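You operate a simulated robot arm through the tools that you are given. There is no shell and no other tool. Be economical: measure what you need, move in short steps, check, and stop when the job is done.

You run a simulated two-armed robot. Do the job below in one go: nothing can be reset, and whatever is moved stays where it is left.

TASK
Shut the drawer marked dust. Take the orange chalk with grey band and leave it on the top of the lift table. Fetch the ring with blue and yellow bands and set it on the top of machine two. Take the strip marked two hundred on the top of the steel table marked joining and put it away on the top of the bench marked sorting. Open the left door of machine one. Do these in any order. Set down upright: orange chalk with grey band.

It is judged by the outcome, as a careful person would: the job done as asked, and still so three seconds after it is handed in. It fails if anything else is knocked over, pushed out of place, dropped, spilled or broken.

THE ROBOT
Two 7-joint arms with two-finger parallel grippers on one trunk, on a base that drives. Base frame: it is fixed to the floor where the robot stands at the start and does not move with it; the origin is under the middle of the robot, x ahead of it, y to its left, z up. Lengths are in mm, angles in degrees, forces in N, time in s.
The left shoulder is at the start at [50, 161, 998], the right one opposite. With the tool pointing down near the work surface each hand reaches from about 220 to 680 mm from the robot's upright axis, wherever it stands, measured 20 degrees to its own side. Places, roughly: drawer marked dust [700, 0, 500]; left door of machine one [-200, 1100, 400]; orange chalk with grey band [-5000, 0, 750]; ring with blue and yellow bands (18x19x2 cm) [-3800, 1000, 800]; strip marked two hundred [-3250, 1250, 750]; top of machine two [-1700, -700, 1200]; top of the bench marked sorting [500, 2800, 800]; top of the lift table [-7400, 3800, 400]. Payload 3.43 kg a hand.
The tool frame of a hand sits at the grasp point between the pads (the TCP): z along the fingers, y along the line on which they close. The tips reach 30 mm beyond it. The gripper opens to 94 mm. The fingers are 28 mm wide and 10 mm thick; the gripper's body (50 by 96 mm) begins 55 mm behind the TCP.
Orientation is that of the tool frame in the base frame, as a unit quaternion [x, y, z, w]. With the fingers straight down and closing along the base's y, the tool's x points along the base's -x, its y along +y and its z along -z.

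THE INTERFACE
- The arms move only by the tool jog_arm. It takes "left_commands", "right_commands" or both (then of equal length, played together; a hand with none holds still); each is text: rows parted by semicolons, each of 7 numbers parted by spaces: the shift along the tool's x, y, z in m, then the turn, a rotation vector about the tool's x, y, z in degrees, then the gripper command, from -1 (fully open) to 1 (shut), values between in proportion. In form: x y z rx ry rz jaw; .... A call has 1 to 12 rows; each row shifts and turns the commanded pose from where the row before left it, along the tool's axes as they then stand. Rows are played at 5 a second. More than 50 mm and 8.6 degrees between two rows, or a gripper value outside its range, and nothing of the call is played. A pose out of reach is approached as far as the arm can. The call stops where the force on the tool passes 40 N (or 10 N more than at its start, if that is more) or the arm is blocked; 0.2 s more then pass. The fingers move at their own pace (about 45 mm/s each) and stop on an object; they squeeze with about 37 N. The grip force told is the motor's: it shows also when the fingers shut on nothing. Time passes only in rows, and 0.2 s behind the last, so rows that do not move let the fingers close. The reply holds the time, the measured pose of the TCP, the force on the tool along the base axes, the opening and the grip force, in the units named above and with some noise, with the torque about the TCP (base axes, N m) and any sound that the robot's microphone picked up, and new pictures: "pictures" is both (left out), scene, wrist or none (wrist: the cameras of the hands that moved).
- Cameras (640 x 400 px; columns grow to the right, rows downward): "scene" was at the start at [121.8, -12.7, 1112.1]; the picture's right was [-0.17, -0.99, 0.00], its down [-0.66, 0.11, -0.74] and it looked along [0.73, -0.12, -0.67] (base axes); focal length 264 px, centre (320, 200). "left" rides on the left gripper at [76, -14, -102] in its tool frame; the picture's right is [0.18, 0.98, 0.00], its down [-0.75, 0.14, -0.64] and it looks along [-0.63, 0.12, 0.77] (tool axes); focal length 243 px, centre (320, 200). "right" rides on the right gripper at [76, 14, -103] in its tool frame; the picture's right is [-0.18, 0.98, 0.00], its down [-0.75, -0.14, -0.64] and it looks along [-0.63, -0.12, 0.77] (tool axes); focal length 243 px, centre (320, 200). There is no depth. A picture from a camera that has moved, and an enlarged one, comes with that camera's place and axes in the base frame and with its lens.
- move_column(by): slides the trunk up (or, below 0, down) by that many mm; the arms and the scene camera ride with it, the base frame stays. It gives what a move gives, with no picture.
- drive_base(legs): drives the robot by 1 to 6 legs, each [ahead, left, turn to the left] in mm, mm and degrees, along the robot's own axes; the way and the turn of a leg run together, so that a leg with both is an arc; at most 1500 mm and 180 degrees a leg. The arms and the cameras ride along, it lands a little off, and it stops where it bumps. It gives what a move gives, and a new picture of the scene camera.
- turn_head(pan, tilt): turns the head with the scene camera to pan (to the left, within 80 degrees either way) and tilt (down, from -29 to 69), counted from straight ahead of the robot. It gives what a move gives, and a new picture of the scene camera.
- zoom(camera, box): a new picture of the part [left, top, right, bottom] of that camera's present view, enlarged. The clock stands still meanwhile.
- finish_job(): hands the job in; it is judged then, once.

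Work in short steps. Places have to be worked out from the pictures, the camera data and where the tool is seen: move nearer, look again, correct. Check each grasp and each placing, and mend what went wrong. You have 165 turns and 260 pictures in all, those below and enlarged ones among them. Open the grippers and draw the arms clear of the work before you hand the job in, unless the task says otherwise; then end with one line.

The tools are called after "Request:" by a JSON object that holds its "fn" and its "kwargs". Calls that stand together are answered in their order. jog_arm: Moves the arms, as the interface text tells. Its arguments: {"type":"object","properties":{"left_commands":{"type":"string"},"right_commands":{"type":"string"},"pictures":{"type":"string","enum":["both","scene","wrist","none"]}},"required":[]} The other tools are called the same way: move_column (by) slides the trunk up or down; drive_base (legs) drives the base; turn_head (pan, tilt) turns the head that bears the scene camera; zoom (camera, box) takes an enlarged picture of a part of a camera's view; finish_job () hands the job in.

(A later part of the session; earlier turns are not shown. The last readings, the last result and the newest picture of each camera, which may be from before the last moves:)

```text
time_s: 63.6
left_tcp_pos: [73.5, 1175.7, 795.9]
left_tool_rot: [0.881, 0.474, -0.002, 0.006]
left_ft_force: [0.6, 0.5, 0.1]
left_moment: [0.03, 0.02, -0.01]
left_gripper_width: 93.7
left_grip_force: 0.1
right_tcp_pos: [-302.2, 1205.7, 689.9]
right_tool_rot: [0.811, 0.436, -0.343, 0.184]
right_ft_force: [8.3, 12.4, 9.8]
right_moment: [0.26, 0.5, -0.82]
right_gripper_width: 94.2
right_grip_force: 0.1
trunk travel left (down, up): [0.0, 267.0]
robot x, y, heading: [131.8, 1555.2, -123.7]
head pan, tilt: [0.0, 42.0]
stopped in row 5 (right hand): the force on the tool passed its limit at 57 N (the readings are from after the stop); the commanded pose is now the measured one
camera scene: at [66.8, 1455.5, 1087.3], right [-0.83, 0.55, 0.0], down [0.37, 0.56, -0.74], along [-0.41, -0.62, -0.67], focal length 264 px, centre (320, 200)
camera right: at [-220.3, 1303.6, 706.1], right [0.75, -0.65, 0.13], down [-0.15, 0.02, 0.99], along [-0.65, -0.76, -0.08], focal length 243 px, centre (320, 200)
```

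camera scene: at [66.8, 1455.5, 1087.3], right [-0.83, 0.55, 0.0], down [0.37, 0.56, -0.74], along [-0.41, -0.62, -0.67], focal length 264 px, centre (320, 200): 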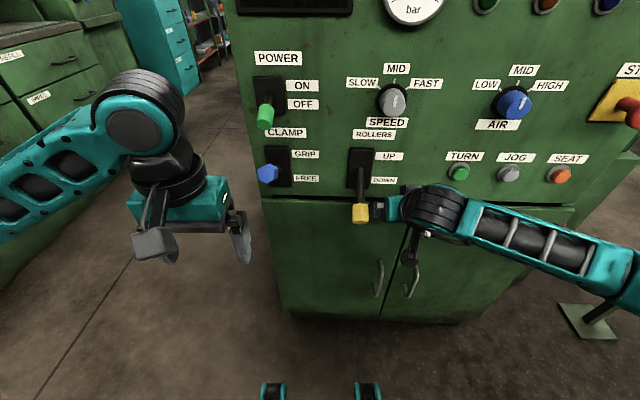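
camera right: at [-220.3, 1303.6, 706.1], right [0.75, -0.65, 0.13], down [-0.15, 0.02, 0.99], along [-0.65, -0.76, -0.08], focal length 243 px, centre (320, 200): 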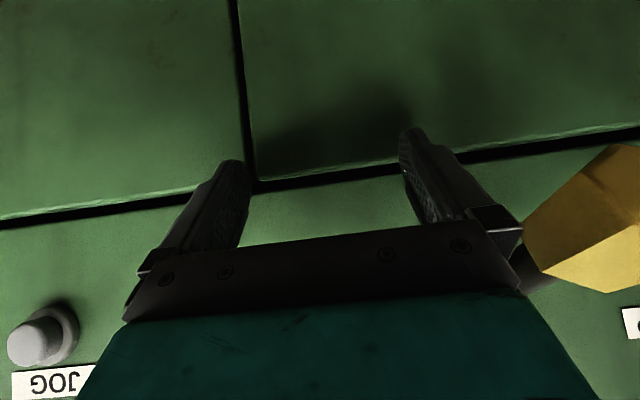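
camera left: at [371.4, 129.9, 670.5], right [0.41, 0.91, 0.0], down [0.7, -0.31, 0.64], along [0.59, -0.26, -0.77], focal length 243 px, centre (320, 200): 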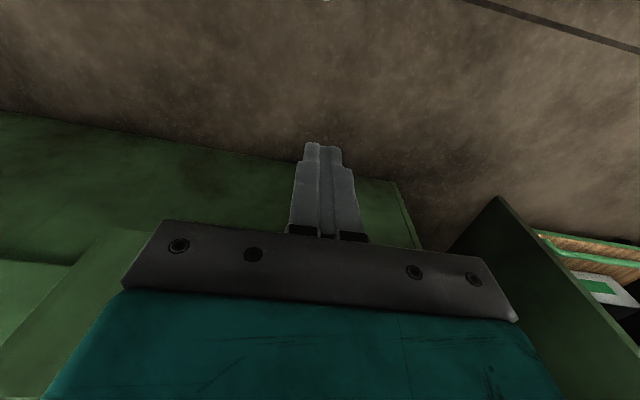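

The fingers touched the upper panel at z=690 (the descent had been clipped). I back off 110 mm and then descend there.

Request:
{"fn": "jog_arm", "kwargs": {"right_commands": "0.027 0 -0.027 0 0 0 -1;0.027 0 -0.027 0 0 0 -1;0.027 0 -0.027 0 0 0 -1;0.03 0 0.03 0 0 0 -1;0.03 0 0.03 0 0 0 -1;0.03 0 0.03 0 0 0 -1;0.03 0 0.03 0 0 0 -1;0.03 0 0.03 0 0 0 -1;0.03 0 0.03 0 0 0 -1;0 0 0 0 0 0 -1"}}

```text
time_s: 65.8
left_tcp_pos: [72.3, 1174.4, 794.0]
left_tool_rot: [0.881, 0.473, -0.001, 0.005]
left_ft_force: [0.0, -0.5, -0.9]
left_moment: [0.0, 0.07, 0.0]
left_gripper_width: 94.0
left_grip_force: 0.0
right_tcp_pos: [-189.8, 1223.0, 514.1]
right_tool_rot: [0.814, 0.435, -0.342, 0.177]
right_ft_force: [-0.7, -0.4, -0.5]
right_moment: [0.0, 0.01, 0.02]
right_gripper_width: 93.9
right_grip_force: 0.0
right hand out of reach, approached as far as the arm can: row 4, 5, 6, 7, 8, 9
trunk travel left (down, up): [0.0, 267.0]
robot x, y, heading: [138.6, 1551.9, -123.3]
head pan, tilt: [0.0, 42.0]
camera scene: at [65.6, 1454.1, 1086.9], right [-0.83, 0.55, 0.0], down [0.37, 0.56, -0.74], along [-0.41, -0.62, -0.67], focal length 264 px, centre (320, 200)
camera right: at [-107.7, 1319.8, 532.4], right [0.74, -0.66, 0.12], down [-0.15, 0.01, 0.99], along [-0.65, -0.75, -0.09], focal length 243 px, centre (320, 200)
```

scene: 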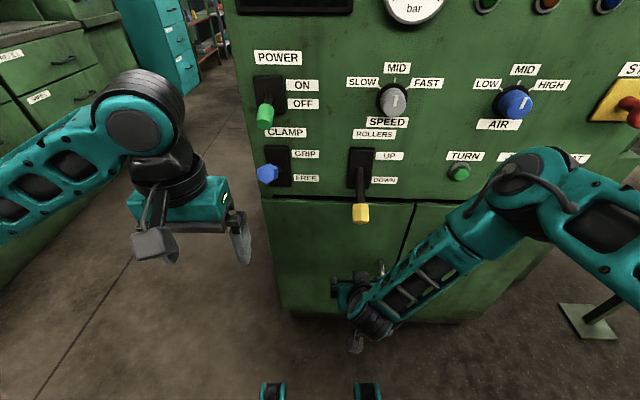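
right: 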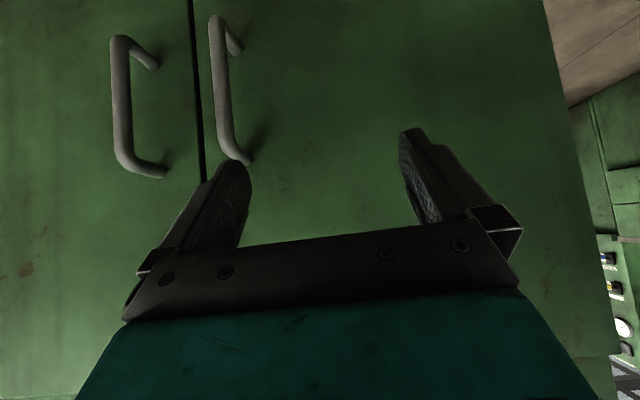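

From both views the handle is at ≈(-313,1200), z 338–462; i.e. 542 ahead, 184 right of me. The hand is at 455/−94, z 514: shift right 90 and down.

Request:
{"fn": "jog_arm", "kwargs": {"right_commands": "0 -0.045 0 0 0 0 -1;0 -0.045 0 0 0 0 -1;0.025 0 0.025 0 0 0 -1;0.025 0 0.025 0 0 0 -1;0.007 0 0.007 0 0 0 -1;0 0 0 0 0 0 -1", "pictures": "wrist"}}

```text
time_s: 67.2
left_tcp_pos: [72.2, 1175.6, 795.8]
left_tool_rot: [0.88, 0.474, -0.002, 0.005]
left_ft_force: [0.8, 0.2, 0.2]
left_moment: [-0.01, 0.0, -0.01]
left_gripper_width: 93.8
left_grip_force: 0.0
right_tcp_pos: [-217.0, 1185.0, 480.7]
right_tool_rot: [0.813, 0.435, -0.342, 0.179]
right_ft_force: [0.6, 0.2, 0.1]
right_moment: [-0.01, 0.01, 0.01]
right_gripper_width: 93.9
right_grip_force: 0.1
right hand out of reach, approached as far as the arm can: row 1, 2, 3, 4, 5
trunk travel left (down, up): [0.0, 267.0]
robot x, y, heading: [137.3, 1558.7, -123.6]
head pan, tilt: [0.0, 42.0]
camera right: at [-136.0, 1281.6, 497.4], right [0.75, -0.66, 0.12], down [-0.15, 0.01, 0.99], along [-0.65, -0.76, -0.09], focal length 243 px, centre (320, 200)
```

right: 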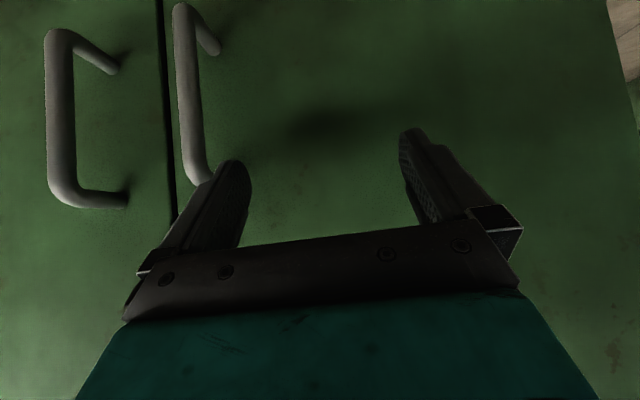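

The 45° tilt seems to be the unreachable part. I reduce tilt to ~20° and see whether the arm follows.

Request:
{"fn": "jog_arm", "kwargs": {"right_commands": "0.03 0 -0.03 0 0 0 -1;0 0 0 0 8 0 -1;0 0 0 0 8 0 -1;0 0 0 0 8 0 -1;0 0 0 0 0 0 -1", "pictures": "none"}}

```text
time_s: 68.4
left_tcp_pos: [73.2, 1174.8, 793.8]
left_tool_rot: [0.88, 0.474, -0.001, 0.005]
left_ft_force: [0.6, -0.2, 0.6]
left_moment: [0.0, -0.02, -0.03]
left_gripper_width: 94.2
left_grip_force: 0.1
right_tcp_pos: [-186.0, 1207.2, 485.5]
right_tool_rot: [0.865, 0.465, -0.165, 0.088]
right_ft_force: [0.2, 0.4, 0.3]
right_moment: [0.01, -0.03, 0.01]
right_gripper_width: 94.1
right_grip_force: 0.1
right hand out of reach, approached as far as the arm can: row 1
trunk travel left (down, up): [0.0, 267.0]
robot x, y, heading: [134.8, 1558.9, -123.7]
head pan, tilt: [0.0, 42.0]
```

Reachable now. Move right 110 mm, then down 60 mm in front of the handle.

Request:
{"fn": "jog_arm", "kwargs": {"right_commands": "0 -0.045 0 0 0 0 -1;0 -0.045 0 0 0 0 -1;0 -0.02 0 0 0 0 -1;0.011 0 0.028 0 0 0 -1;0.011 0 0.028 0 0 0 -1;0 0 0 0 0 0 -1", "pictures": "both"}}

```text
time_s: 69.8
left_tcp_pos: [72.5, 1175.1, 795.3]
left_tool_rot: [0.88, 0.474, -0.002, 0.004]
left_ft_force: [0.2, -0.5, -0.4]
left_moment: [-0.03, -0.02, -0.03]
left_gripper_width: 93.6
left_grip_force: 0.0
right_tcp_pos: [-279.4, 1269.3, 425.1]
right_tool_rot: [0.865, 0.465, -0.166, 0.089]
right_ft_force: [0.0, -0.3, 0.4]
right_moment: [-0.03, 0.01, 0.01]
right_gripper_width: 94.1
right_grip_force: 0.0
trunk travel left (down, up): [0.0, 267.0]
robot x, y, heading: [133.0, 1553.4, -123.4]
head pan, tilt: [0.0, 42.0]
camera scene: at [65.6, 1454.1, 1086.9], right [-0.83, 0.55, 0.0], down [0.37, 0.56, -0.74], along [-0.41, -0.62, -0.67], focal length 264 px, centre (320, 200)
camera right: at [-207.4, 1351.2, 492.2], right [0.72, -0.69, 0.07], down [-0.37, -0.31, 0.88], along [-0.58, -0.66, -0.48], focal length 243 px, centre (320, 200)
```

scene: 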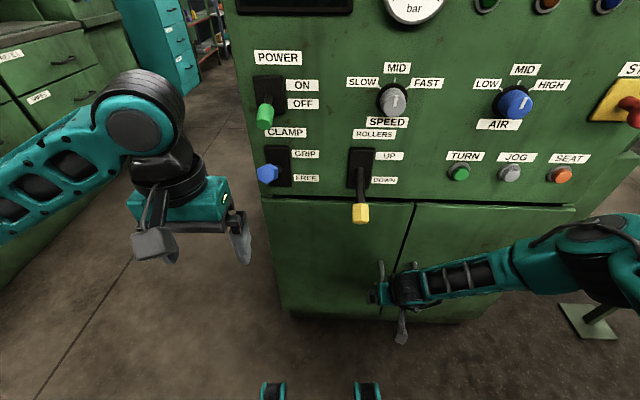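
right: 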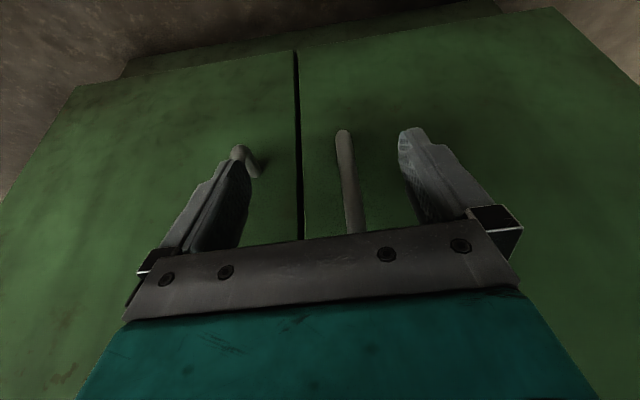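

The handle bar is between the open fingers, ~15 mm off centre. Shift slightly left and advance 75 mm.

Request:
{"fn": "jog_arm", "kwargs": {"right_commands": "0 0.013 0 0 0 0 -1;-0.023 0 0.009 0 0 0 -1;-0.023 0 0.009 0 0 0 -1;-0.014 0 0.005 0 0 0 -1;-0.009 0 0.004 0 0 0 -1;0 0 0 0 0 0 -1", "pictures": "wrist"}}

```text
time_s: 71.3
left_tcp_pos: [73.4, 1175.2, 795.1]
left_tool_rot: [0.881, 0.473, -0.001, 0.005]
left_ft_force: [-0.1, 0.2, 0.7]
left_moment: [0.04, -0.01, 0.0]
left_gripper_width: 94.0
left_grip_force: 0.0
right_tcp_pos: [-304.0, 1204.7, 421.9]
right_tool_rot: [0.868, 0.463, -0.161, 0.085]
right_ft_force: [0.8, 1.1, -0.5]
right_moment: [0.0, 0.01, -0.07]
right_gripper_width: 94.0
right_grip_force: 0.1
trunk travel left (down, up): [0.0, 267.0]
robot x, y, heading: [138.3, 1559.1, -123.6]
head pan, tilt: [0.0, 42.0]
stopped in row 6 (right hand): the force on the tool passed its limit at 41 N (the readings are from after the stop); the commanded pose is now the measured one
camera right: at [-233.9, 1285.9, 490.2], right [0.72, -0.69, 0.06], down [-0.38, -0.32, 0.87], along [-0.58, -0.65, -0.49], focal length 243 px, centre (320, 200)
```

right: 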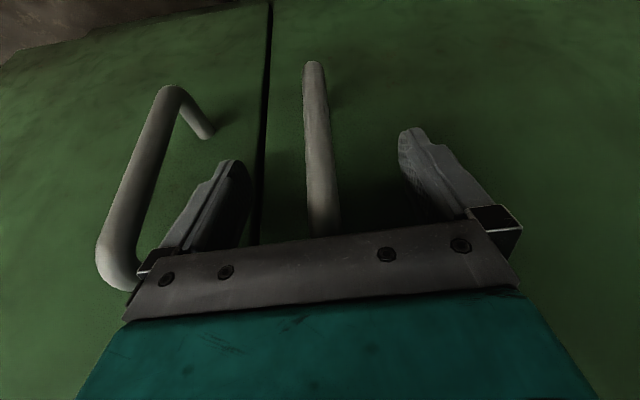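

The bar lies between the fingers and something light touched. Close the grip.

Request:
{"fn": "jog_arm", "kwargs": {"right_commands": "0 0 0 0 0 0 1;0 0 0 0 0 0 1;0 0 0 0 0 0 1;0 0 0 0 0 0 1;0 0 0 0 0 0 1;0 0 0 0 0 0 1", "pictures": "wrist"}}

```text
time_s: 72.8
left_tcp_pos: [73.3, 1175.3, 793.6]
left_tool_rot: [0.881, 0.474, -0.002, 0.005]
left_ft_force: [-0.2, 0.6, -0.2]
left_moment: [0.0, 0.01, 0.02]
left_gripper_width: 94.1
left_grip_force: 0.1
right_tcp_pos: [-302.5, 1202.8, 421.9]
right_tool_rot: [0.868, 0.463, -0.159, 0.089]
right_ft_force: [7.4, -8.4, -3.0]
right_moment: [-0.37, -0.8, -0.56]
right_gripper_width: 18.5
right_grip_force: 44.6
trunk travel left (down, up): [0.0, 267.0]
robot x, y, heading: [136.8, 1555.4, -123.7]
head pan, tilt: [0.0, 42.0]
camera right: at [-232.2, 1284.2, 490.7], right [0.72, -0.69, 0.07], down [-0.38, -0.31, 0.87], along [-0.58, -0.65, -0.49], focal length 243 px, centre (320, 200)
```

right: 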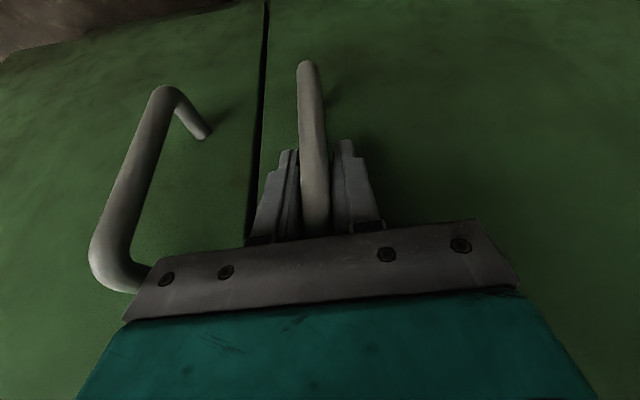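

Gripped (18.5 mm). The hinge is about 580 ahead, 130 left, so I swing the robot rigidly about the hinge: small arcs strafing left while turning right.

Request:
{"fn": "drive_base", "kwargs": {"legs": [[-7, 30, -3], [-7, 30, -3], [-7, 30, -3]]}}

```text
time_s: 74.8
left_tcp_pos: [97.0, 1151.3, 795.0]
left_tool_rot: [0.915, 0.403, -0.002, 0.005]
left_ft_force: [-0.3, 0.9, 0.2]
left_moment: [-0.01, 0.01, -0.01]
left_gripper_width: 94.0
left_grip_force: 0.0
right_tcp_pos: [-269.1, 1236.0, 423.6]
right_tool_rot: [0.901, 0.395, -0.165, 0.076]
right_ft_force: [12.4, -18.0, -3.1]
right_moment: [-0.29, -0.67, -0.81]
right_gripper_width: 18.5
right_grip_force: 45.1
trunk travel left (down, up): [0.0, 267.0]
robot x, y, heading: [220.4, 1518.4, -132.4]
head pan, tilt: [0.0, 42.0]
camera scene: at [133.7, 1427.5, 1086.8], right [-0.74, 0.68, 0.0], down [0.45, 0.49, -0.74], along [-0.5, -0.55, -0.67], focal length 264 px, centre (320, 200)
```

scene: 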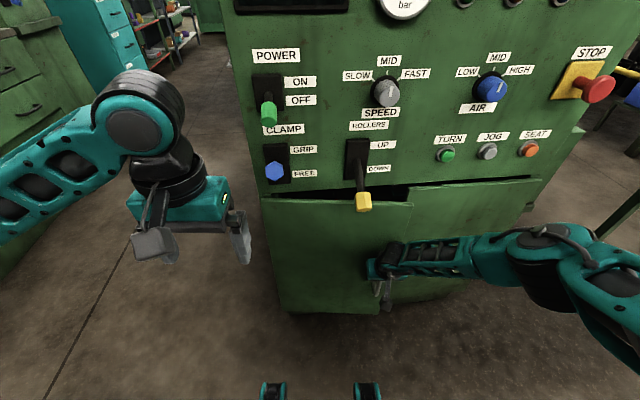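

Door opening well (9°). Continue with a touch more strafe left to ease the side force.

Request:
{"fn": "drive_base", "kwargs": {"legs": [[-7, 33, -3], [-7, 32, -3], [-7, 31, -3], [-7, 31, -3]]}}

```text
time_s: 77.5
left_tcp_pos: [129.0, 1108.8, 794.8]
left_tool_rot: [0.953, 0.304, -0.002, 0.005]
left_ft_force: [1.0, -0.4, -0.8]
left_moment: [0.0, 0.03, -0.02]
left_gripper_width: 94.0
left_grip_force: 0.0
right_tcp_pos: [-218.6, 1272.1, 421.8]
right_tool_rot: [0.938, 0.296, -0.175, 0.054]
right_ft_force: [-15.0, 24.7, 1.6]
right_moment: [-1.53, -0.98, -0.33]
right_gripper_width: 18.2
right_grip_force: 45.1
trunk travel left (down, up): [0.0, 267.0]
robot x, y, heading: [319.5, 1440.9, -144.9]
head pan, tilt: [0.0, 42.0]
camera scene: at [221.3, 1371.5, 1086.9], right [-0.58, 0.82, 0.0], down [0.55, 0.39, -0.74], along [-0.61, -0.43, -0.67], focal length 264 px, centre (320, 200)
```

scene: 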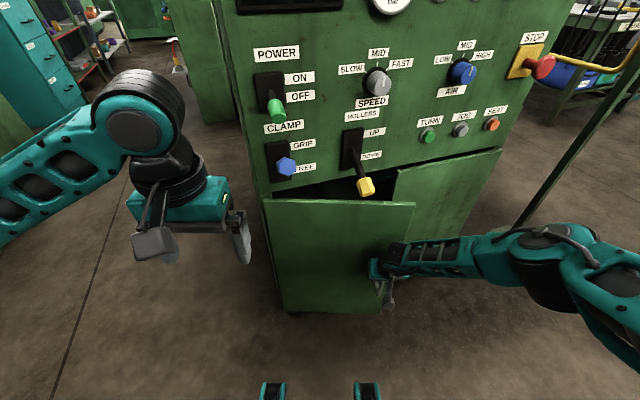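

About 21° open. Side force flipped sign; continue with slightly less strafe, larger steps.

Request:
{"fn": "drive_base", "kwargs": {"legs": [[-7, 28, -3], [-7, 29, -3], [-7, 30, -3], [-7, 30, -3], [-7, 30, -3]]}}

```text
time_s: 80.6
left_tcp_pos: [147.7, 1055.6, 795.1]
left_tool_rot: [0.984, 0.179, -0.002, 0.003]
left_ft_force: [0.4, -0.6, 0.6]
left_moment: [0.02, 0.0, -0.01]
left_gripper_width: 94.0
left_grip_force: 0.1
right_tcp_pos: [-142.6, 1300.3, 423.3]
right_tool_rot: [0.968, 0.172, -0.179, 0.034]
right_ft_force: [2.6, -21.3, -5.1]
right_moment: [-0.52, -0.31, -0.75]
right_gripper_width: 18.3
right_grip_force: 44.7
trunk travel left (down, up): [0.0, 267.0]
robot x, y, heading: [425.3, 1330.7, -159.8]
head pan, tilt: [0.0, 42.0]
camera scene: at [305.1, 1286.0, 1086.8], right [-0.35, 0.94, 0.0], down [0.63, 0.23, -0.74], along [-0.7, -0.26, -0.67], focal length 264 px, centre (320, 200)
```

scene: 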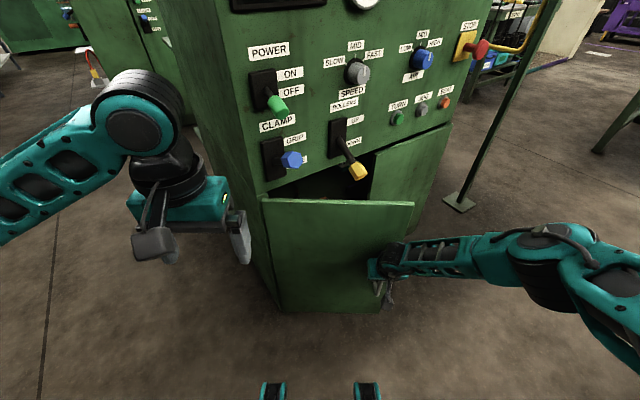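

36° open. Continue the swing another 24°.

Request:
{"fn": "drive_base", "kwargs": {"legs": [[-9, 41, -4], [-9, 41, -4], [-9, 40, -4], [-9, 40, -4], [-9, 40, -4], [-9, 40, -4]]}}

```text
time_s: 84.8
left_tcp_pos: [150.0, 960.9, 795.9]
left_tool_rot: [1.0, -0.03, -0.004, 0.004]
left_ft_force: [-0.4, 0.2, -1.0]
left_moment: [-0.03, -0.02, -0.04]
left_gripper_width: 93.9
left_grip_force: 0.0
right_tcp_pos: [-16.1, 1303.3, 422.2]
right_tool_rot: [0.982, -0.033, -0.184, -0.005]
right_ft_force: [2.9, 17.6, -0.8]
right_moment: [-1.07, -0.15, -0.19]
right_gripper_width: 18.3
right_grip_force: 45.0
trunk travel left (down, up): [0.0, 267.0]
robot x, y, heading: [509.2, 1102.6, 176.6]
head pan, tilt: [0.0, 42.0]
camera scene: at [386.1, 1107.9, 1086.9], right [0.06, 1.0, 0.0], down [0.67, -0.04, -0.74], along [-0.74, 0.05, -0.67], focal length 264 px, centre (320, 200)
```

scene: 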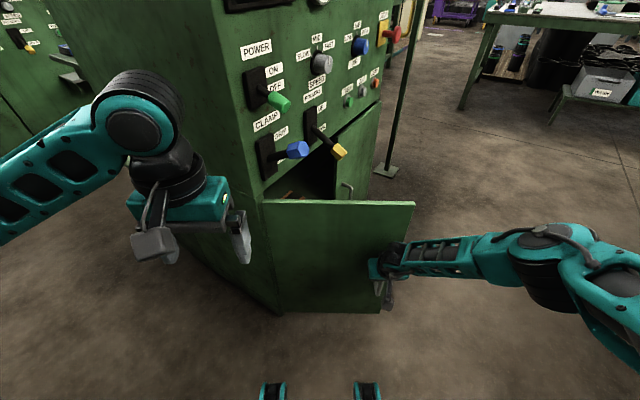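

60° open. One more round of arcs to about 84°.

Request:
{"fn": "drive_base", "kwargs": {"legs": [[-9, 39, -4], [-9, 40, -4], [-9, 40, -4], [-9, 40, -4], [-9, 40, -4], [-9, 40, -4]]}}

```text
time_s: 89.0
left_tcp_pos: [112.3, 877.6, 795.2]
left_tool_rot: [0.971, -0.237, -0.004, 0.002]
left_ft_force: [0.0, -0.1, -0.2]
left_moment: [0.0, -0.01, 0.0]
left_gripper_width: 93.8
left_grip_force: 0.1
right_tcp_pos: [101.0, 1258.8, 422.8]
right_tool_rot: [0.954, -0.238, -0.178, -0.043]
right_ft_force: [-5.5, -6.6, -2.0]
right_moment: [-0.05, -0.19, -0.2]
right_gripper_width: 18.4
right_grip_force: 45.1
trunk travel left (down, up): [0.0, 267.0]
robot x, y, heading: [497.7, 861.8, 152.4]
head pan, tilt: [0.0, 42.0]
camera scene: at [387.4, 914.5, 1086.8], right [0.46, 0.89, 0.0], down [0.59, -0.31, -0.74], along [-0.66, 0.34, -0.67], focal length 264 px, centre (320, 200)
```

scene: 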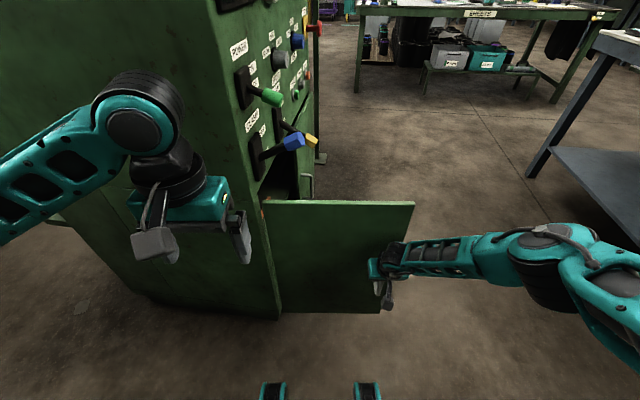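

Door is ~84° open. Release and withdraw the hand straight back.

Request:
{"fn": "jog_arm", "kwargs": {"right_commands": "0 0 0 0 0 0 -1;0 0 0 0 0 0 -1;0 0 0 0 0 0 -1;0 0 0 0 0 0 -1;0.018 0 -0.007 0 0 0 -1;0.028 0 -0.011 0 0 0 -1;0.037 0 -0.014 0 0 0 -1;0.037 0 -0.014 0 0 0 -1;-0.015 0 -0.042 0 0 0 -1;-0.015 0 -0.042 0 0 0 -1;-0.015 0 -0.042 0 0 0 -1;-0.015 0 -0.042 0 0 0 -1", "pictures": "scene"}}

```text
time_s: 91.6
left_tcp_pos: [112.6, 877.0, 795.1]
left_tool_rot: [0.971, -0.237, -0.004, 0.003]
left_ft_force: [-1.0, -0.1, 0.6]
left_moment: [-0.03, -0.03, 0.01]
left_gripper_width: 93.8
left_grip_force: 0.0
right_tcp_pos: [220.1, 1196.1, 602.5]
right_tool_rot: [0.954, -0.237, -0.179, -0.042]
right_ft_force: [0.0, 0.1, 0.2]
right_moment: [0.04, -0.02, 0.01]
right_gripper_width: 94.3
right_grip_force: 0.1
trunk travel left (down, up): [0.0, 267.0]
robot x, y, heading: [500.6, 856.3, 152.4]
head pan, tilt: [0.0, 42.0]
camera scene: at [387.6, 914.4, 1086.8], right [0.46, 0.89, 0.0], down [0.59, -0.31, -0.74], along [-0.66, 0.34, -0.67], focal length 264 px, centre (320, 200)
```

scene: 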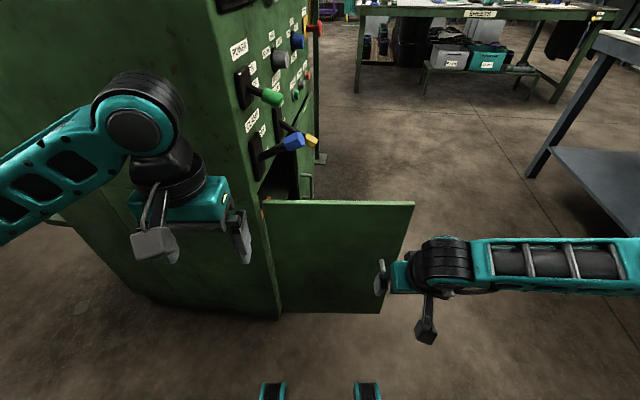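

Door stays open. I restore the right hand upright and raise the trunk for driving and viewing, then drive back toward the start area to look along −x.

Request:
{"fn": "jog_arm", "kwargs": {"right_commands": "0 0 0 0 7 0 -1;0 0 0 0 7 0 -1;0 0 0 0 7 0 -1;0 0 -0.045 0 0 0 -1;0 0 -0.045 0 0 0 -1;0 0 -0.045 0 0 0 -1;0 0 -0.045 0 0 0 -1", "pictures": "none"}}

Request:
{"fn": "move_column", "kwargs": {"by": 100}}

Request:
{"fn": "drive_base", "kwargs": {"legs": [[-60, 480, 0], [0, 0, 30], [450, 0, 0]]}}

Request:
{"fn": "turn_head", "kwargs": {"pan": 0, "tilt": 15}}

```text
time_s: 93.2
left_tcp_pos: [112.8, 878.1, 794.5]
left_tool_rot: [0.971, -0.238, -0.005, 0.003]
left_ft_force: [0.0, 0.9, 0.6]
left_moment: [0.03, 0.0, 0.0]
left_gripper_width: 94.1
left_grip_force: 0.0
right_tcp_pos: [219.1, 1195.9, 783.4]
right_tool_rot: [0.971, -0.241, -0.001, 0.0]
right_ft_force: [-0.5, -0.3, 0.0]
right_moment: [0.03, -0.02, 0.02]
right_gripper_width: 94.1
right_grip_force: 0.0
trunk travel left (down, up): [0.0, 267.0]
robot x, y, heading: [495.4, 854.8, 152.5]
head pan, tilt: [0.0, 42.0]
```

```text
time_s: 94.5
left_tcp_pos: [113.5, 878.5, 894.3]
left_tool_rot: [0.971, -0.238, -0.004, 0.002]
left_ft_force: [0.6, -0.3, -0.6]
left_moment: [-0.04, -0.03, 0.02]
left_gripper_width: 94.0
left_grip_force: 0.1
right_tcp_pos: [218.5, 1197.3, 882.1]
right_tool_rot: [0.971, -0.241, -0.002, 0.0]
right_ft_force: [-0.3, -0.8, -0.5]
right_moment: [0.02, 0.0, 0.02]
right_gripper_width: 94.1
right_grip_force: 0.0
trunk travel left (down, up): [-100.0, 167.0]
robot x, y, heading: [504.8, 858.6, 152.3]
head pan, tilt: [0.0, 42.0]
```

```text
time_s: 102.0
left_tcp_pos: [-213.5, 221.7, 900.5]
left_tool_rot: [1.0, 0.012, -0.01, 0.0]
left_ft_force: [0.2, 1.2, 0.1]
left_moment: [0.0, -0.02, 0.01]
left_gripper_width: 94.0
left_grip_force: 0.0
right_tcp_pos: [-269.7, 560.6, 875.8]
right_tool_rot: [1.0, -0.007, 0.009, -0.006]
right_ft_force: [0.0, -0.1, 1.0]
right_moment: [-0.03, 0.01, 0.01]
right_gripper_width: 94.2
right_grip_force: 0.0
trunk travel left (down, up): [-100.0, 167.0]
robot x, y, heading: [123.4, 396.6, -179.0]
head pan, tilt: [0.0, 42.0]
stopped in leg 3: the robot was blocked; the commanded pose is now the measured one
camera scene: at [13.5, 383.4, 1189.7], right [-0.02, 1.0, 0.01], down [0.66, 0.02, -0.75], along [-0.75, -0.01, -0.66], focal length 264 px, centre (320, 200)
```

scene: 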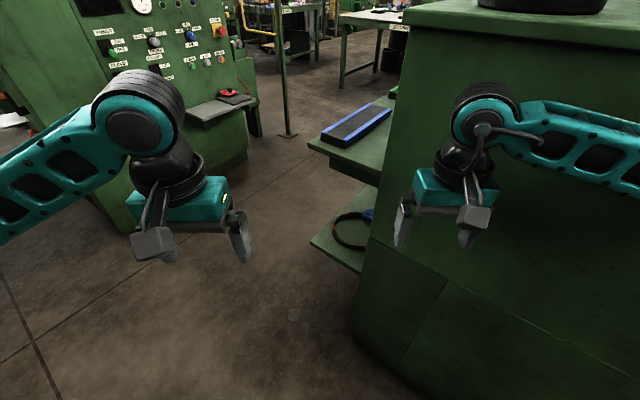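

```text
time_s: 103.0
left_tcp_pos: [-213.9, 222.1, 900.1]
left_tool_rot: [1.0, 0.012, -0.013, 0.0]
left_ft_force: [0.7, 0.4, -0.2]
left_moment: [0.0, 0.01, 0.02]
left_gripper_width: 94.1
left_grip_force: 0.0
right_tcp_pos: [-269.7, 561.9, 877.4]
right_tool_rot: [1.0, -0.005, 0.007, -0.007]
right_ft_force: [-1.2, 0.0, -0.6]
right_moment: [0.02, 0.02, 0.0]
right_gripper_width: 94.1
right_grip_force: 0.1
trunk travel left (down, up): [-100.0, 167.0]
robot x, y, heading: [123.0, 393.8, -178.6]
head pan, tilt: [0.0, 15.0]
camera scene: at [6.5, 383.6, 1231.4], right [-0.02, 1.0, 0.01], down [0.24, 0.01, -0.97], along [-0.97, -0.02, -0.24], focal length 264 px, centre (320, 200)
```

scene: 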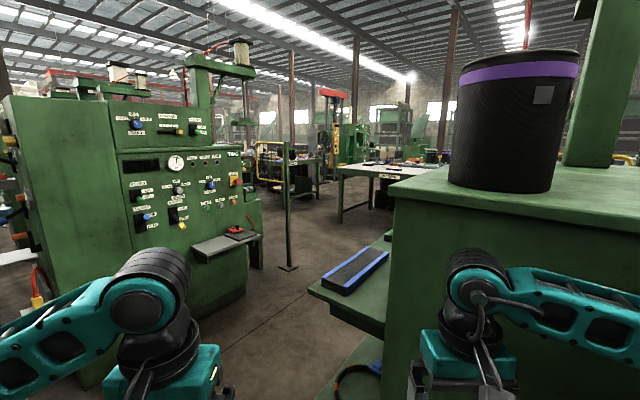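

The right elbow touched machine one's side. I back off, strafe left, and proceed along the aisle between machine one's rear shelf and machine two.

Request:
{"fn": "drive_base", "kwargs": {"legs": [[-80, 0, 0], [0, 400, 0], [1300, 40, 0]]}}

Request:
{"fn": "turn_head", "kwargs": {"pan": 25, "tilt": 20}}

```text
time_s: 113.8
left_tcp_pos: [-1427.3, -241.6, 895.7]
left_tool_rot: [1.0, 0.012, -0.003, 0.004]
left_ft_force: [-0.3, 0.1, -0.2]
left_moment: [0.04, -0.06, -0.05]
left_gripper_width: 93.8
left_grip_force: 0.0
right_tcp_pos: [-1482.5, 97.1, 868.2]
right_tool_rot: [1.0, -0.002, 0.017, -0.001]
right_ft_force: [0.4, 0.3, -1.0]
right_moment: [0.02, 0.03, 0.0]
right_gripper_width: 94.1
right_grip_force: 0.1
trunk travel left (down, up): [-100.0, 167.0]
robot x, y, heading: [-1080.2, -72.4, -178.8]
head pan, tilt: [0.0, 15.0]
camera scene: at [-1212.9, -75.3, 1229.4], right [-0.02, 1.0, 0.0], down [0.26, 0.01, -0.97], along [-0.97, -0.02, -0.26], focal length 264 px, centre (320, 200)
```

scene: 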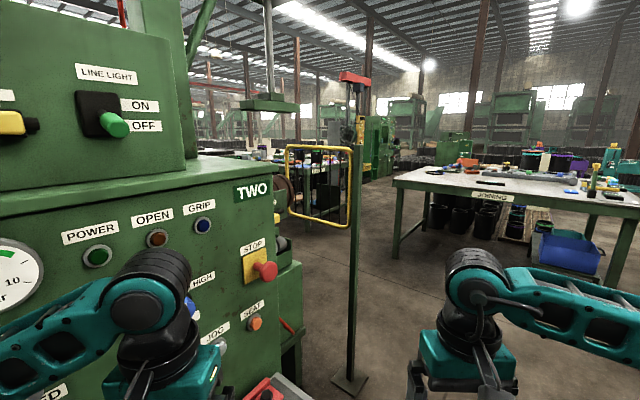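

```text
time_s: 114.7
left_tcp_pos: [-1426.4, -241.7, 894.4]
left_tool_rot: [1.0, 0.014, -0.003, 0.004]
left_ft_force: [0.5, -0.6, 0.3]
left_moment: [-0.01, 0.02, 0.0]
left_gripper_width: 94.0
left_grip_force: 0.1
right_tcp_pos: [-1482.6, 96.1, 869.0]
right_tool_rot: [1.0, -0.002, 0.016, -0.001]
right_ft_force: [0.8, -0.2, 0.0]
right_moment: [0.0, 0.03, 0.02]
right_gripper_width: 94.0
right_grip_force: 0.0
trunk travel left (down, up): [-100.0, 167.0]
robot x, y, heading: [-1081.2, -73.9, -178.5]
head pan, tilt: [25.0, 20.0]
camera scene: at [-1202.9, -114.4, 1221.2], right [-0.44, 0.9, 0.0], down [0.31, 0.15, -0.94], along [-0.84, -0.42, -0.34], focal length 264 px, centre (320, 200)
```

scene: 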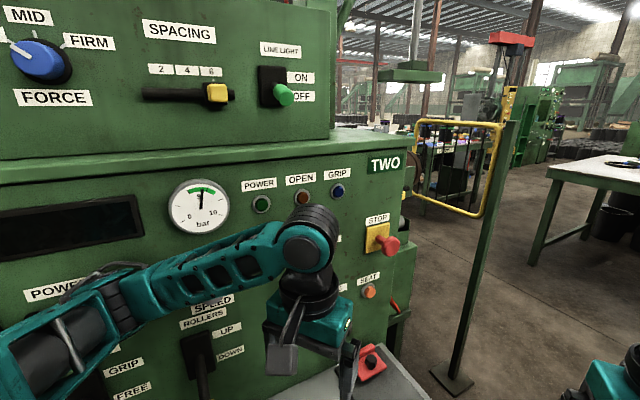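

Table JOINING lies ahead right, its front edge from about (-3657,557) to (-2800,1844). I turn right ~35° to face it squarely and drive 1600 mm toward it, clear of the post.

Request:
{"fn": "drive_base", "kwargs": {"legs": [[0, 0, -34.7], [1200, 0, 0], [300, 0, 0]]}}

Request:
{"fn": "turn_head", "kwargs": {"pan": 0, "tilt": 25}}

```text
time_s: 124.0
left_tcp_pos: [-2706.6, 799.2, 895.0]
left_tool_rot: [0.959, -0.284, -0.004, 0.003]
left_ft_force: [0.4, 0.2, -0.3]
left_moment: [-0.02, 0.0, -0.03]
left_gripper_width: 94.0
left_grip_force: 0.0
right_tcp_pos: [-2561.5, 1110.1, 868.9]
right_tool_rot: [0.954, -0.298, 0.017, 0.003]
right_ft_force: [1.2, -0.1, 0.5]
right_moment: [-0.01, 0.03, -0.02]
right_gripper_width: 94.2
right_grip_force: 0.0
trunk travel left (down, up): [-100.0, 167.0]
robot x, y, heading: [-2326.5, 740.8, 147.1]
head pan, tilt: [25.0, 20.0]
camera scene: at [-2452.5, 776.4, 1221.2], right [0.14, 0.99, 0.0], down [0.34, -0.05, -0.94], along [-0.93, 0.13, -0.34], focal length 264 px, centre (320, 200)
```

scene: 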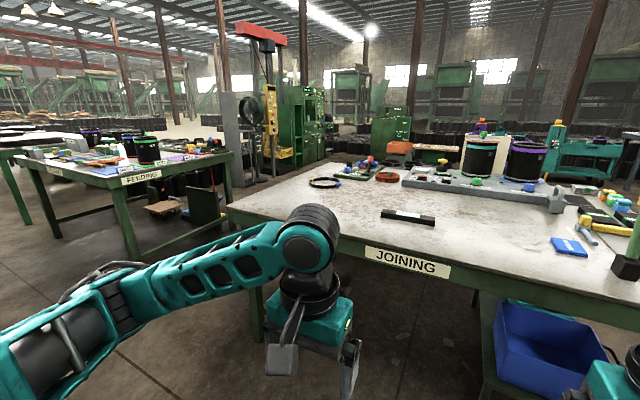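

```text
time_s: 124.9
left_tcp_pos: [-2706.9, 797.7, 894.7]
left_tool_rot: [0.959, -0.284, -0.004, 0.003]
left_ft_force: [0.7, 0.4, 0.4]
left_moment: [-0.02, 0.01, -0.01]
left_gripper_width: 94.1
left_grip_force: 0.0
right_tcp_pos: [-2562.4, 1109.4, 869.0]
right_tool_rot: [0.954, -0.299, 0.016, 0.003]
right_ft_force: [-0.6, -0.3, 0.4]
right_moment: [0.01, -0.02, 0.01]
right_gripper_width: 93.8
right_grip_force: 0.0
trunk travel left (down, up): [-100.0, 167.0]
robot x, y, heading: [-2322.0, 739.0, 147.0]
head pan, tilt: [0.0, 25.0]
camera scene: at [-2437.3, 813.4, 1213.2], right [0.55, 0.84, 0.0], down [0.35, -0.23, -0.91], along [-0.76, 0.5, -0.42], focal length 264 px, centre (320, 200)
```

scene: 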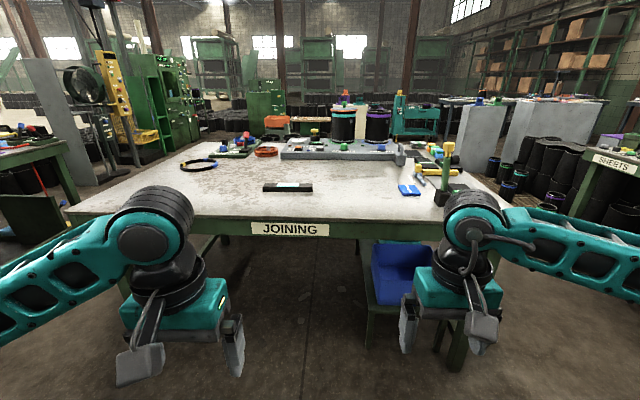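

The table is squarely ahead. A dark ring and a dark strip are visible on it; zoom to verify markings.

Request:
{"fn": "zoom", "kwargs": {"camera": "scene", "box": [160, 140, 340, 210]}}

Request:
{"fn": "zoom", "kwargs": {"camera": "scene", "box": [250, 130, 470, 215]}}

```text
3.56 times, centred on (250, 175) of scene
camera zoom: at [-2437.3, 813.4, 1213.2], right [0.55, 0.84, 0.0], down [0.35, -0.23, -0.91], along [-0.76, 0.5, -0.42], focal length 939 px, centre (569, 289)
```

zoom: 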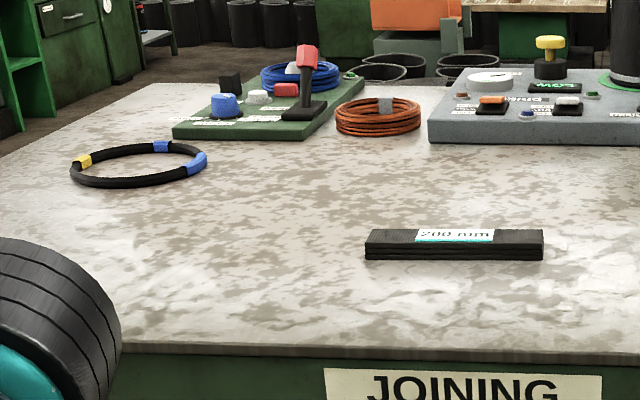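

```text
2.91 times, centred on (360, 172) of scene
camera zoom: at [-2437.3, 813.4, 1213.2], right [0.55, 0.84, 0.0], down [0.35, -0.23, -0.91], along [-0.76, 0.5, -0.42], focal length 768 px, centre (204, 280)
```

zoom: 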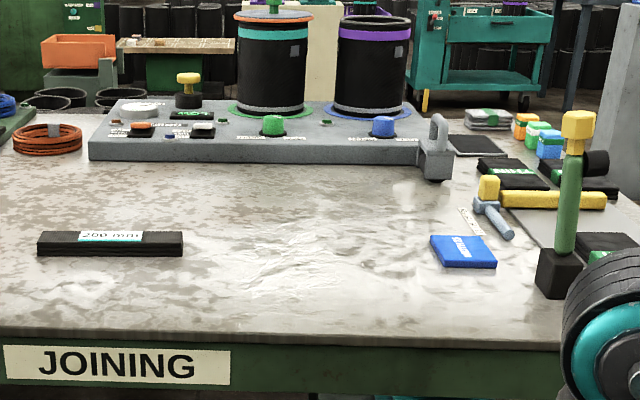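

Confirmed: "200 mm" strip and ring with yellow/blue bands. I drive closer: 300 left and 450 ahead, so the strip comes to the right hand and the ring toward the left.

Request:
{"fn": "drive_base", "kwargs": {"legs": [[0, 300, 0], [450, 0, 0]]}}

Request:
{"fn": "turn_head", "kwargs": {"pan": 0, "tilt": 45}}

```text
time_s: 130.4
left_tcp_pos: [-3244.7, 793.8, 894.6]
left_tool_rot: [0.959, -0.284, -0.004, 0.004]
left_ft_force: [0.4, -0.3, -0.1]
left_moment: [0.0, 0.02, -0.02]
left_gripper_width: 94.0
left_grip_force: 0.1
right_tcp_pos: [-3098.1, 1104.2, 867.9]
right_tool_rot: [0.954, -0.299, 0.016, 0.003]
right_ft_force: [0.2, 0.5, 0.3]
right_moment: [0.02, 0.01, 0.0]
right_gripper_width: 93.9
right_grip_force: 0.1
trunk travel left (down, up): [-100.0, 167.0]
robot x, y, heading: [-2863.3, 735.9, 146.7]
head pan, tilt: [0.0, 25.0]
camera scene: at [-2974.6, 808.0, 1213.1], right [0.55, 0.84, 0.0], down [0.35, -0.23, -0.91], along [-0.76, 0.5, -0.42], focal length 264 px, centre (320, 200)
```

scene: 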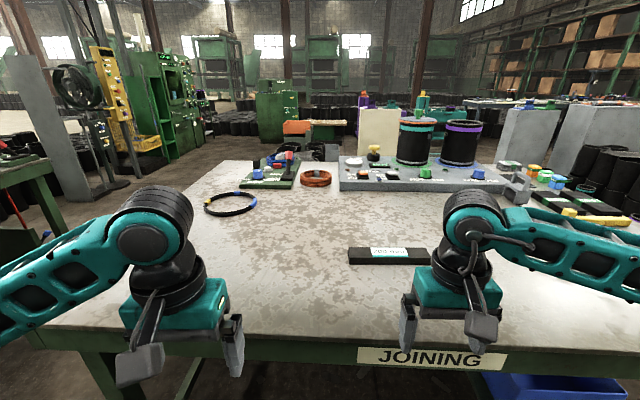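

```text
time_s: 131.2
left_tcp_pos: [-3244.6, 794.6, 895.7]
left_tool_rot: [0.959, -0.285, -0.005, 0.004]
left_ft_force: [0.4, 0.3, 0.3]
left_moment: [0.01, -0.02, 0.04]
left_gripper_width: 94.3
left_grip_force: 0.1
right_tcp_pos: [-3099.5, 1104.5, 868.5]
right_tool_rot: [0.954, -0.299, 0.016, 0.003]
right_ft_force: [0.4, -0.2, -0.2]
right_moment: [0.0, 0.01, -0.01]
right_gripper_width: 93.8
right_grip_force: 0.0
trunk travel left (down, up): [-100.0, 167.0]
robot x, y, heading: [-2864.2, 733.2, 146.7]
head pan, tilt: [0.0, 45.0]
camera scene: at [-2965.4, 802.0, 1182.6], right [0.55, 0.84, 0.0], down [0.59, -0.39, -0.71], along [-0.59, 0.39, -0.71], focal length 264 px, centre (320, 200)
```

scene: 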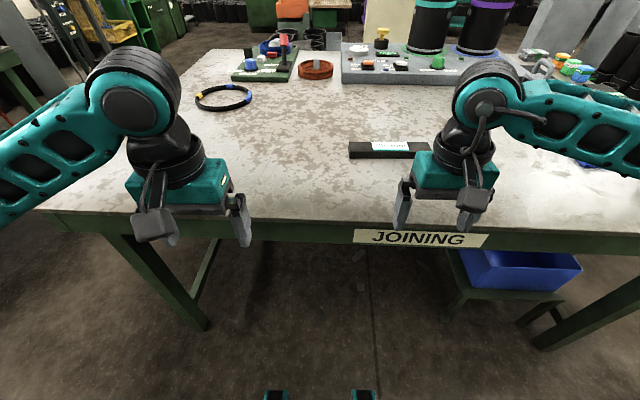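

Triangulation: table top ≈795; strip centre ≈690 ahead, −178; ring centre ≈970 ahead, +312. I drive 150 closer and turn the right hand 90° to close across the strip's width.

Request:
{"fn": "drive_base", "kwargs": {"legs": [[150, 0, 0]]}}

Request:
{"fn": "jog_arm", "kwargs": {"right_commands": "-0.02 0 -0.01 0 0 8 -1;-0.02 0 0 0 0 8 -1;0 0 0 0 0 8 -1;0 0 0 0 0 8 -1;0 0 0 0 0 8 -1;0 0 0 0 0 8 -1;0 0 0 0 0 8 -1;0 0 0 0 0 8 -1;0 0 0 0 0 8 -1;0 0 0 0 0 8 -1;0 0 0 0 0 8 -1;0 0 0 0 0 2 -1"}}

```text
time_s: 132.6
left_tcp_pos: [-3367.8, 873.8, 896.3]
left_tool_rot: [0.959, -0.284, -0.005, 0.002]
left_ft_force: [0.0, -0.2, 0.6]
left_moment: [-0.03, 0.0, -0.02]
left_gripper_width: 94.0
left_grip_force: 0.0
right_tcp_pos: [-3221.6, 1185.9, 867.7]
right_tool_rot: [0.954, -0.299, 0.017, 0.003]
right_ft_force: [0.6, 0.3, 0.1]
right_moment: [0.02, 0.01, 0.03]
right_gripper_width: 93.8
right_grip_force: 0.0
trunk travel left (down, up): [-100.0, 167.0]
robot x, y, heading: [-2989.7, 819.4, 146.9]
head pan, tilt: [0.0, 45.0]
camera scene: at [-3088.9, 883.0, 1182.5], right [0.55, 0.84, 0.0], down [0.59, -0.39, -0.71], along [-0.59, 0.39, -0.71], focal length 264 px, centre (320, 200)
```

scene: 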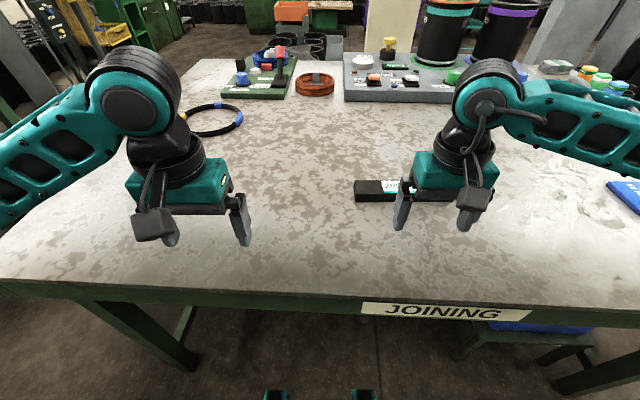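

```text
time_s: 135.2
left_tcp_pos: [-3367.5, 874.0, 895.9]
left_tool_rot: [0.959, -0.285, -0.005, 0.003]
left_ft_force: [-0.4, -0.4, -0.8]
left_moment: [-0.02, -0.05, 0.01]
left_gripper_width: 94.1
left_grip_force: 0.0
right_tcp_pos: [-3254.1, 1210.2, 877.7]
right_tool_rot: [-0.463, 0.886, -0.014, 0.009]
right_ft_force: [-0.3, 0.1, 0.2]
right_moment: [0.0, -0.01, -0.01]
right_gripper_width: 94.2
right_grip_force: 0.1
trunk travel left (down, up): [-100.0, 167.0]
robot x, y, heading: [-2982.3, 815.4, 146.7]
head pan, tilt: [0.0, 45.0]
camera scene: at [-3088.7, 882.8, 1182.6], right [0.55, 0.84, 0.0], down [0.59, -0.39, -0.71], along [-0.59, 0.39, -0.71], focal length 264 px, centre (320, 200)
camera right: at [-3312.8, 1157.3, 978.4], right [-0.7, 0.71, -0.03], down [0.53, 0.55, 0.65], along [0.48, 0.44, -0.76], focal length 243 px, centre (320, 200)
```

scene: 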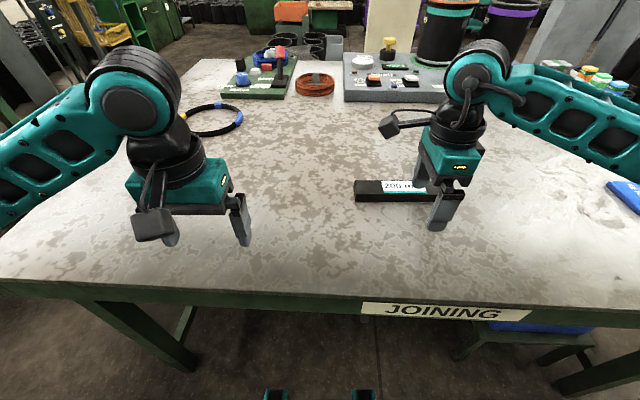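
right: 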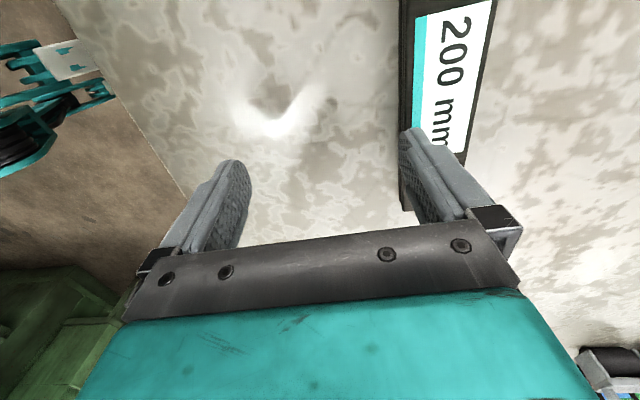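

Tool y now points ahead. The strip centre is about 92 mm ahead (tool y) and ~13 mm along tool x. Move over it.

Request:
{"fn": "jog_arm", "kwargs": {"right_commands": "0.005 0.035 0 0 0 0 -1;0.005 0.035 0 0 0 0 -1;0.003 0.022 0 0 0 0 -1;0 0 0 0 0 0 -1", "pictures": "both"}}

```text
time_s: 136.2
left_tcp_pos: [-3368.0, 874.1, 894.5]
left_tool_rot: [0.959, -0.284, -0.005, 0.004]
left_ft_force: [0.6, 0.0, 0.3]
left_moment: [0.0, -0.01, 0.03]
left_gripper_width: 94.1
left_grip_force: 0.0
right_tcp_pos: [-3336.8, 1251.3, 874.5]
right_tool_rot: [-0.464, 0.886, -0.013, 0.01]
right_ft_force: [-0.2, -0.5, -0.6]
right_moment: [0.02, 0.03, -0.03]
right_gripper_width: 94.1
right_grip_force: 0.0
trunk travel left (down, up): [-100.0, 167.0]
robot x, y, heading: [-2984.5, 816.0, 146.7]
head pan, tilt: [0.0, 45.0]
camera scene: at [-3088.7, 882.8, 1182.6], right [0.55, 0.84, 0.0], down [0.59, -0.39, -0.71], along [-0.59, 0.39, -0.71], focal length 264 px, centre (320, 200)
camera right: at [-3395.9, 1198.9, 974.8], right [-0.7, 0.71, -0.03], down [0.53, 0.55, 0.65], along [0.48, 0.44, -0.76], focal length 243 px, centre (320, 200)
```

scene: 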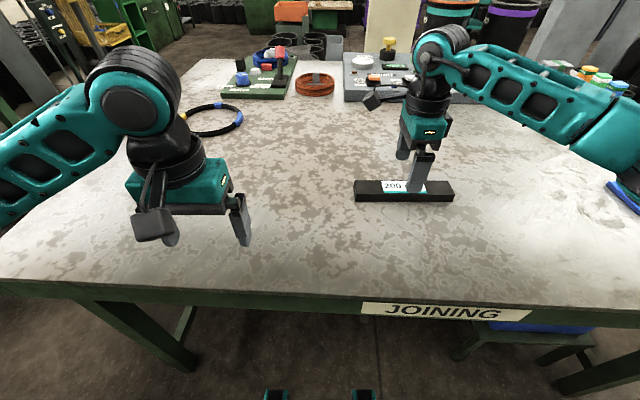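
right: 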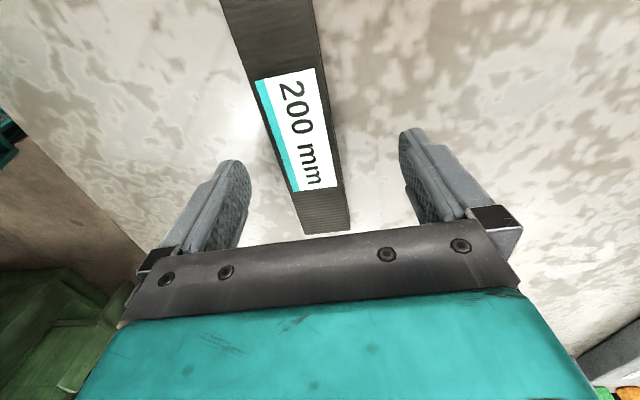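

Aligned; the strip is ~13 mm toward tool −y. Correct and descend to TCP ≈ 832.

Request:
{"fn": "jog_arm", "kwargs": {"right_commands": "0 -0.013 0.01 0 0 0 -1;0 0 0.02 0 0 0 -1;0 0 0.012 0 0 0 -1;0 0 0 0 0 0 -1", "pictures": "both"}}

```text
time_s: 137.2
left_tcp_pos: [-3367.5, 875.3, 893.8]
left_tool_rot: [0.958, -0.285, -0.005, 0.002]
left_ft_force: [0.8, -1.2, 0.1]
left_moment: [0.01, 0.02, 0.0]
left_gripper_width: 94.0
left_grip_force: 0.0
right_tcp_pos: [-3325.3, 1242.9, 833.3]
right_tool_rot: [-0.463, 0.886, -0.014, 0.009]
right_ft_force: [0.0, 0.4, -0.8]
right_moment: [-0.05, 0.02, 0.02]
right_gripper_width: 93.9
right_grip_force: 0.1
trunk travel left (down, up): [-100.0, 167.0]
robot x, y, heading: [-2982.2, 816.4, 146.5]
head pan, tilt: [0.0, 45.0]
camera scene: at [-3088.7, 882.8, 1182.6], right [0.55, 0.84, 0.0], down [0.59, -0.39, -0.71], along [-0.59, 0.39, -0.71], focal length 264 px, centre (320, 200)
camera right: at [-3383.9, 1190.6, 933.7], right [-0.7, 0.71, -0.03], down [0.53, 0.55, 0.65], along [0.48, 0.44, -0.76], focal length 243 px, centre (320, 200)
```

scene: 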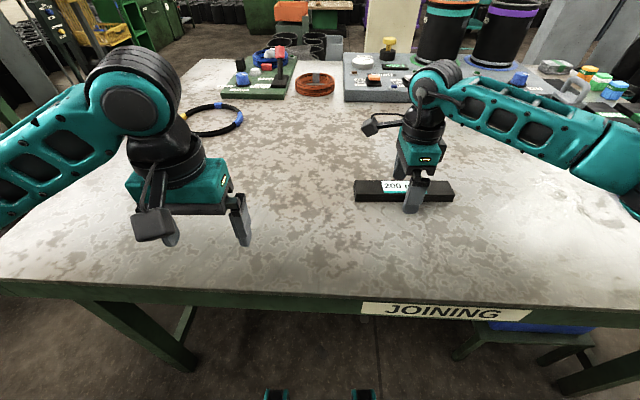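
right: 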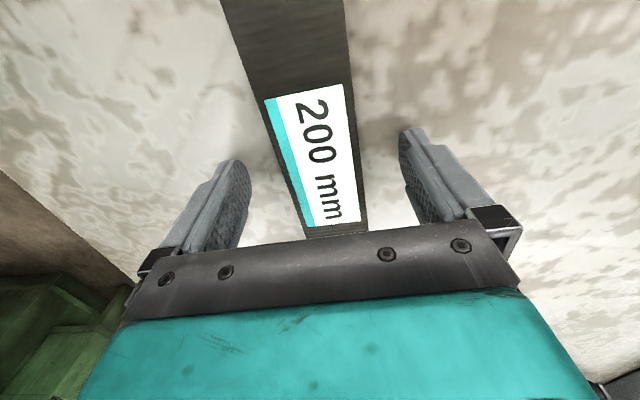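

Centred. Descend the last ~20 mm in small force-guarded steps.

Request:
{"fn": "jog_arm", "kwargs": {"right_commands": "0 0 0.007 0 0 0 -1;0 0 0.006 0 0 0 -1;0 0 0.005 0 0 0 -1;0 0 0 0 0 0 -1", "pictures": "wrist"}}

```text
time_s: 137.8
left_tcp_pos: [-3365.9, 874.9, 895.0]
left_tool_rot: [0.959, -0.285, -0.006, 0.002]
left_ft_force: [0.1, 0.1, -0.2]
left_moment: [-0.03, -0.01, 0.0]
left_gripper_width: 93.8
left_grip_force: 0.0
right_tcp_pos: [-3326.0, 1244.5, 830.4]
right_tool_rot: [-0.463, 0.886, -0.006, 0.002]
right_ft_force: [9.6, -4.7, 15.0]
right_moment: [0.46, 0.29, -0.14]
right_gripper_width: 87.9
right_grip_force: 0.0
trunk travel left (down, up): [-100.0, 167.0]
robot x, y, heading: [-2984.9, 815.5, 147.1]
head pan, tilt: [0.0, 45.0]
stopped in row 3 (right hand): the force on the tool passed its limit at 45 N (the readings are from after the stop); the commanded pose is now the measured one
camera right: at [-3383.8, 1191.3, 932.4], right [-0.7, 0.71, -0.01], down [0.54, 0.54, 0.64], along [0.46, 0.44, -0.77], focal length 243 px, centre (320, 200)
```

right: 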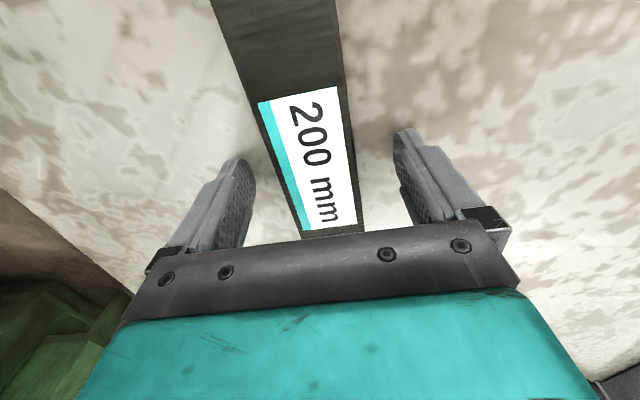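

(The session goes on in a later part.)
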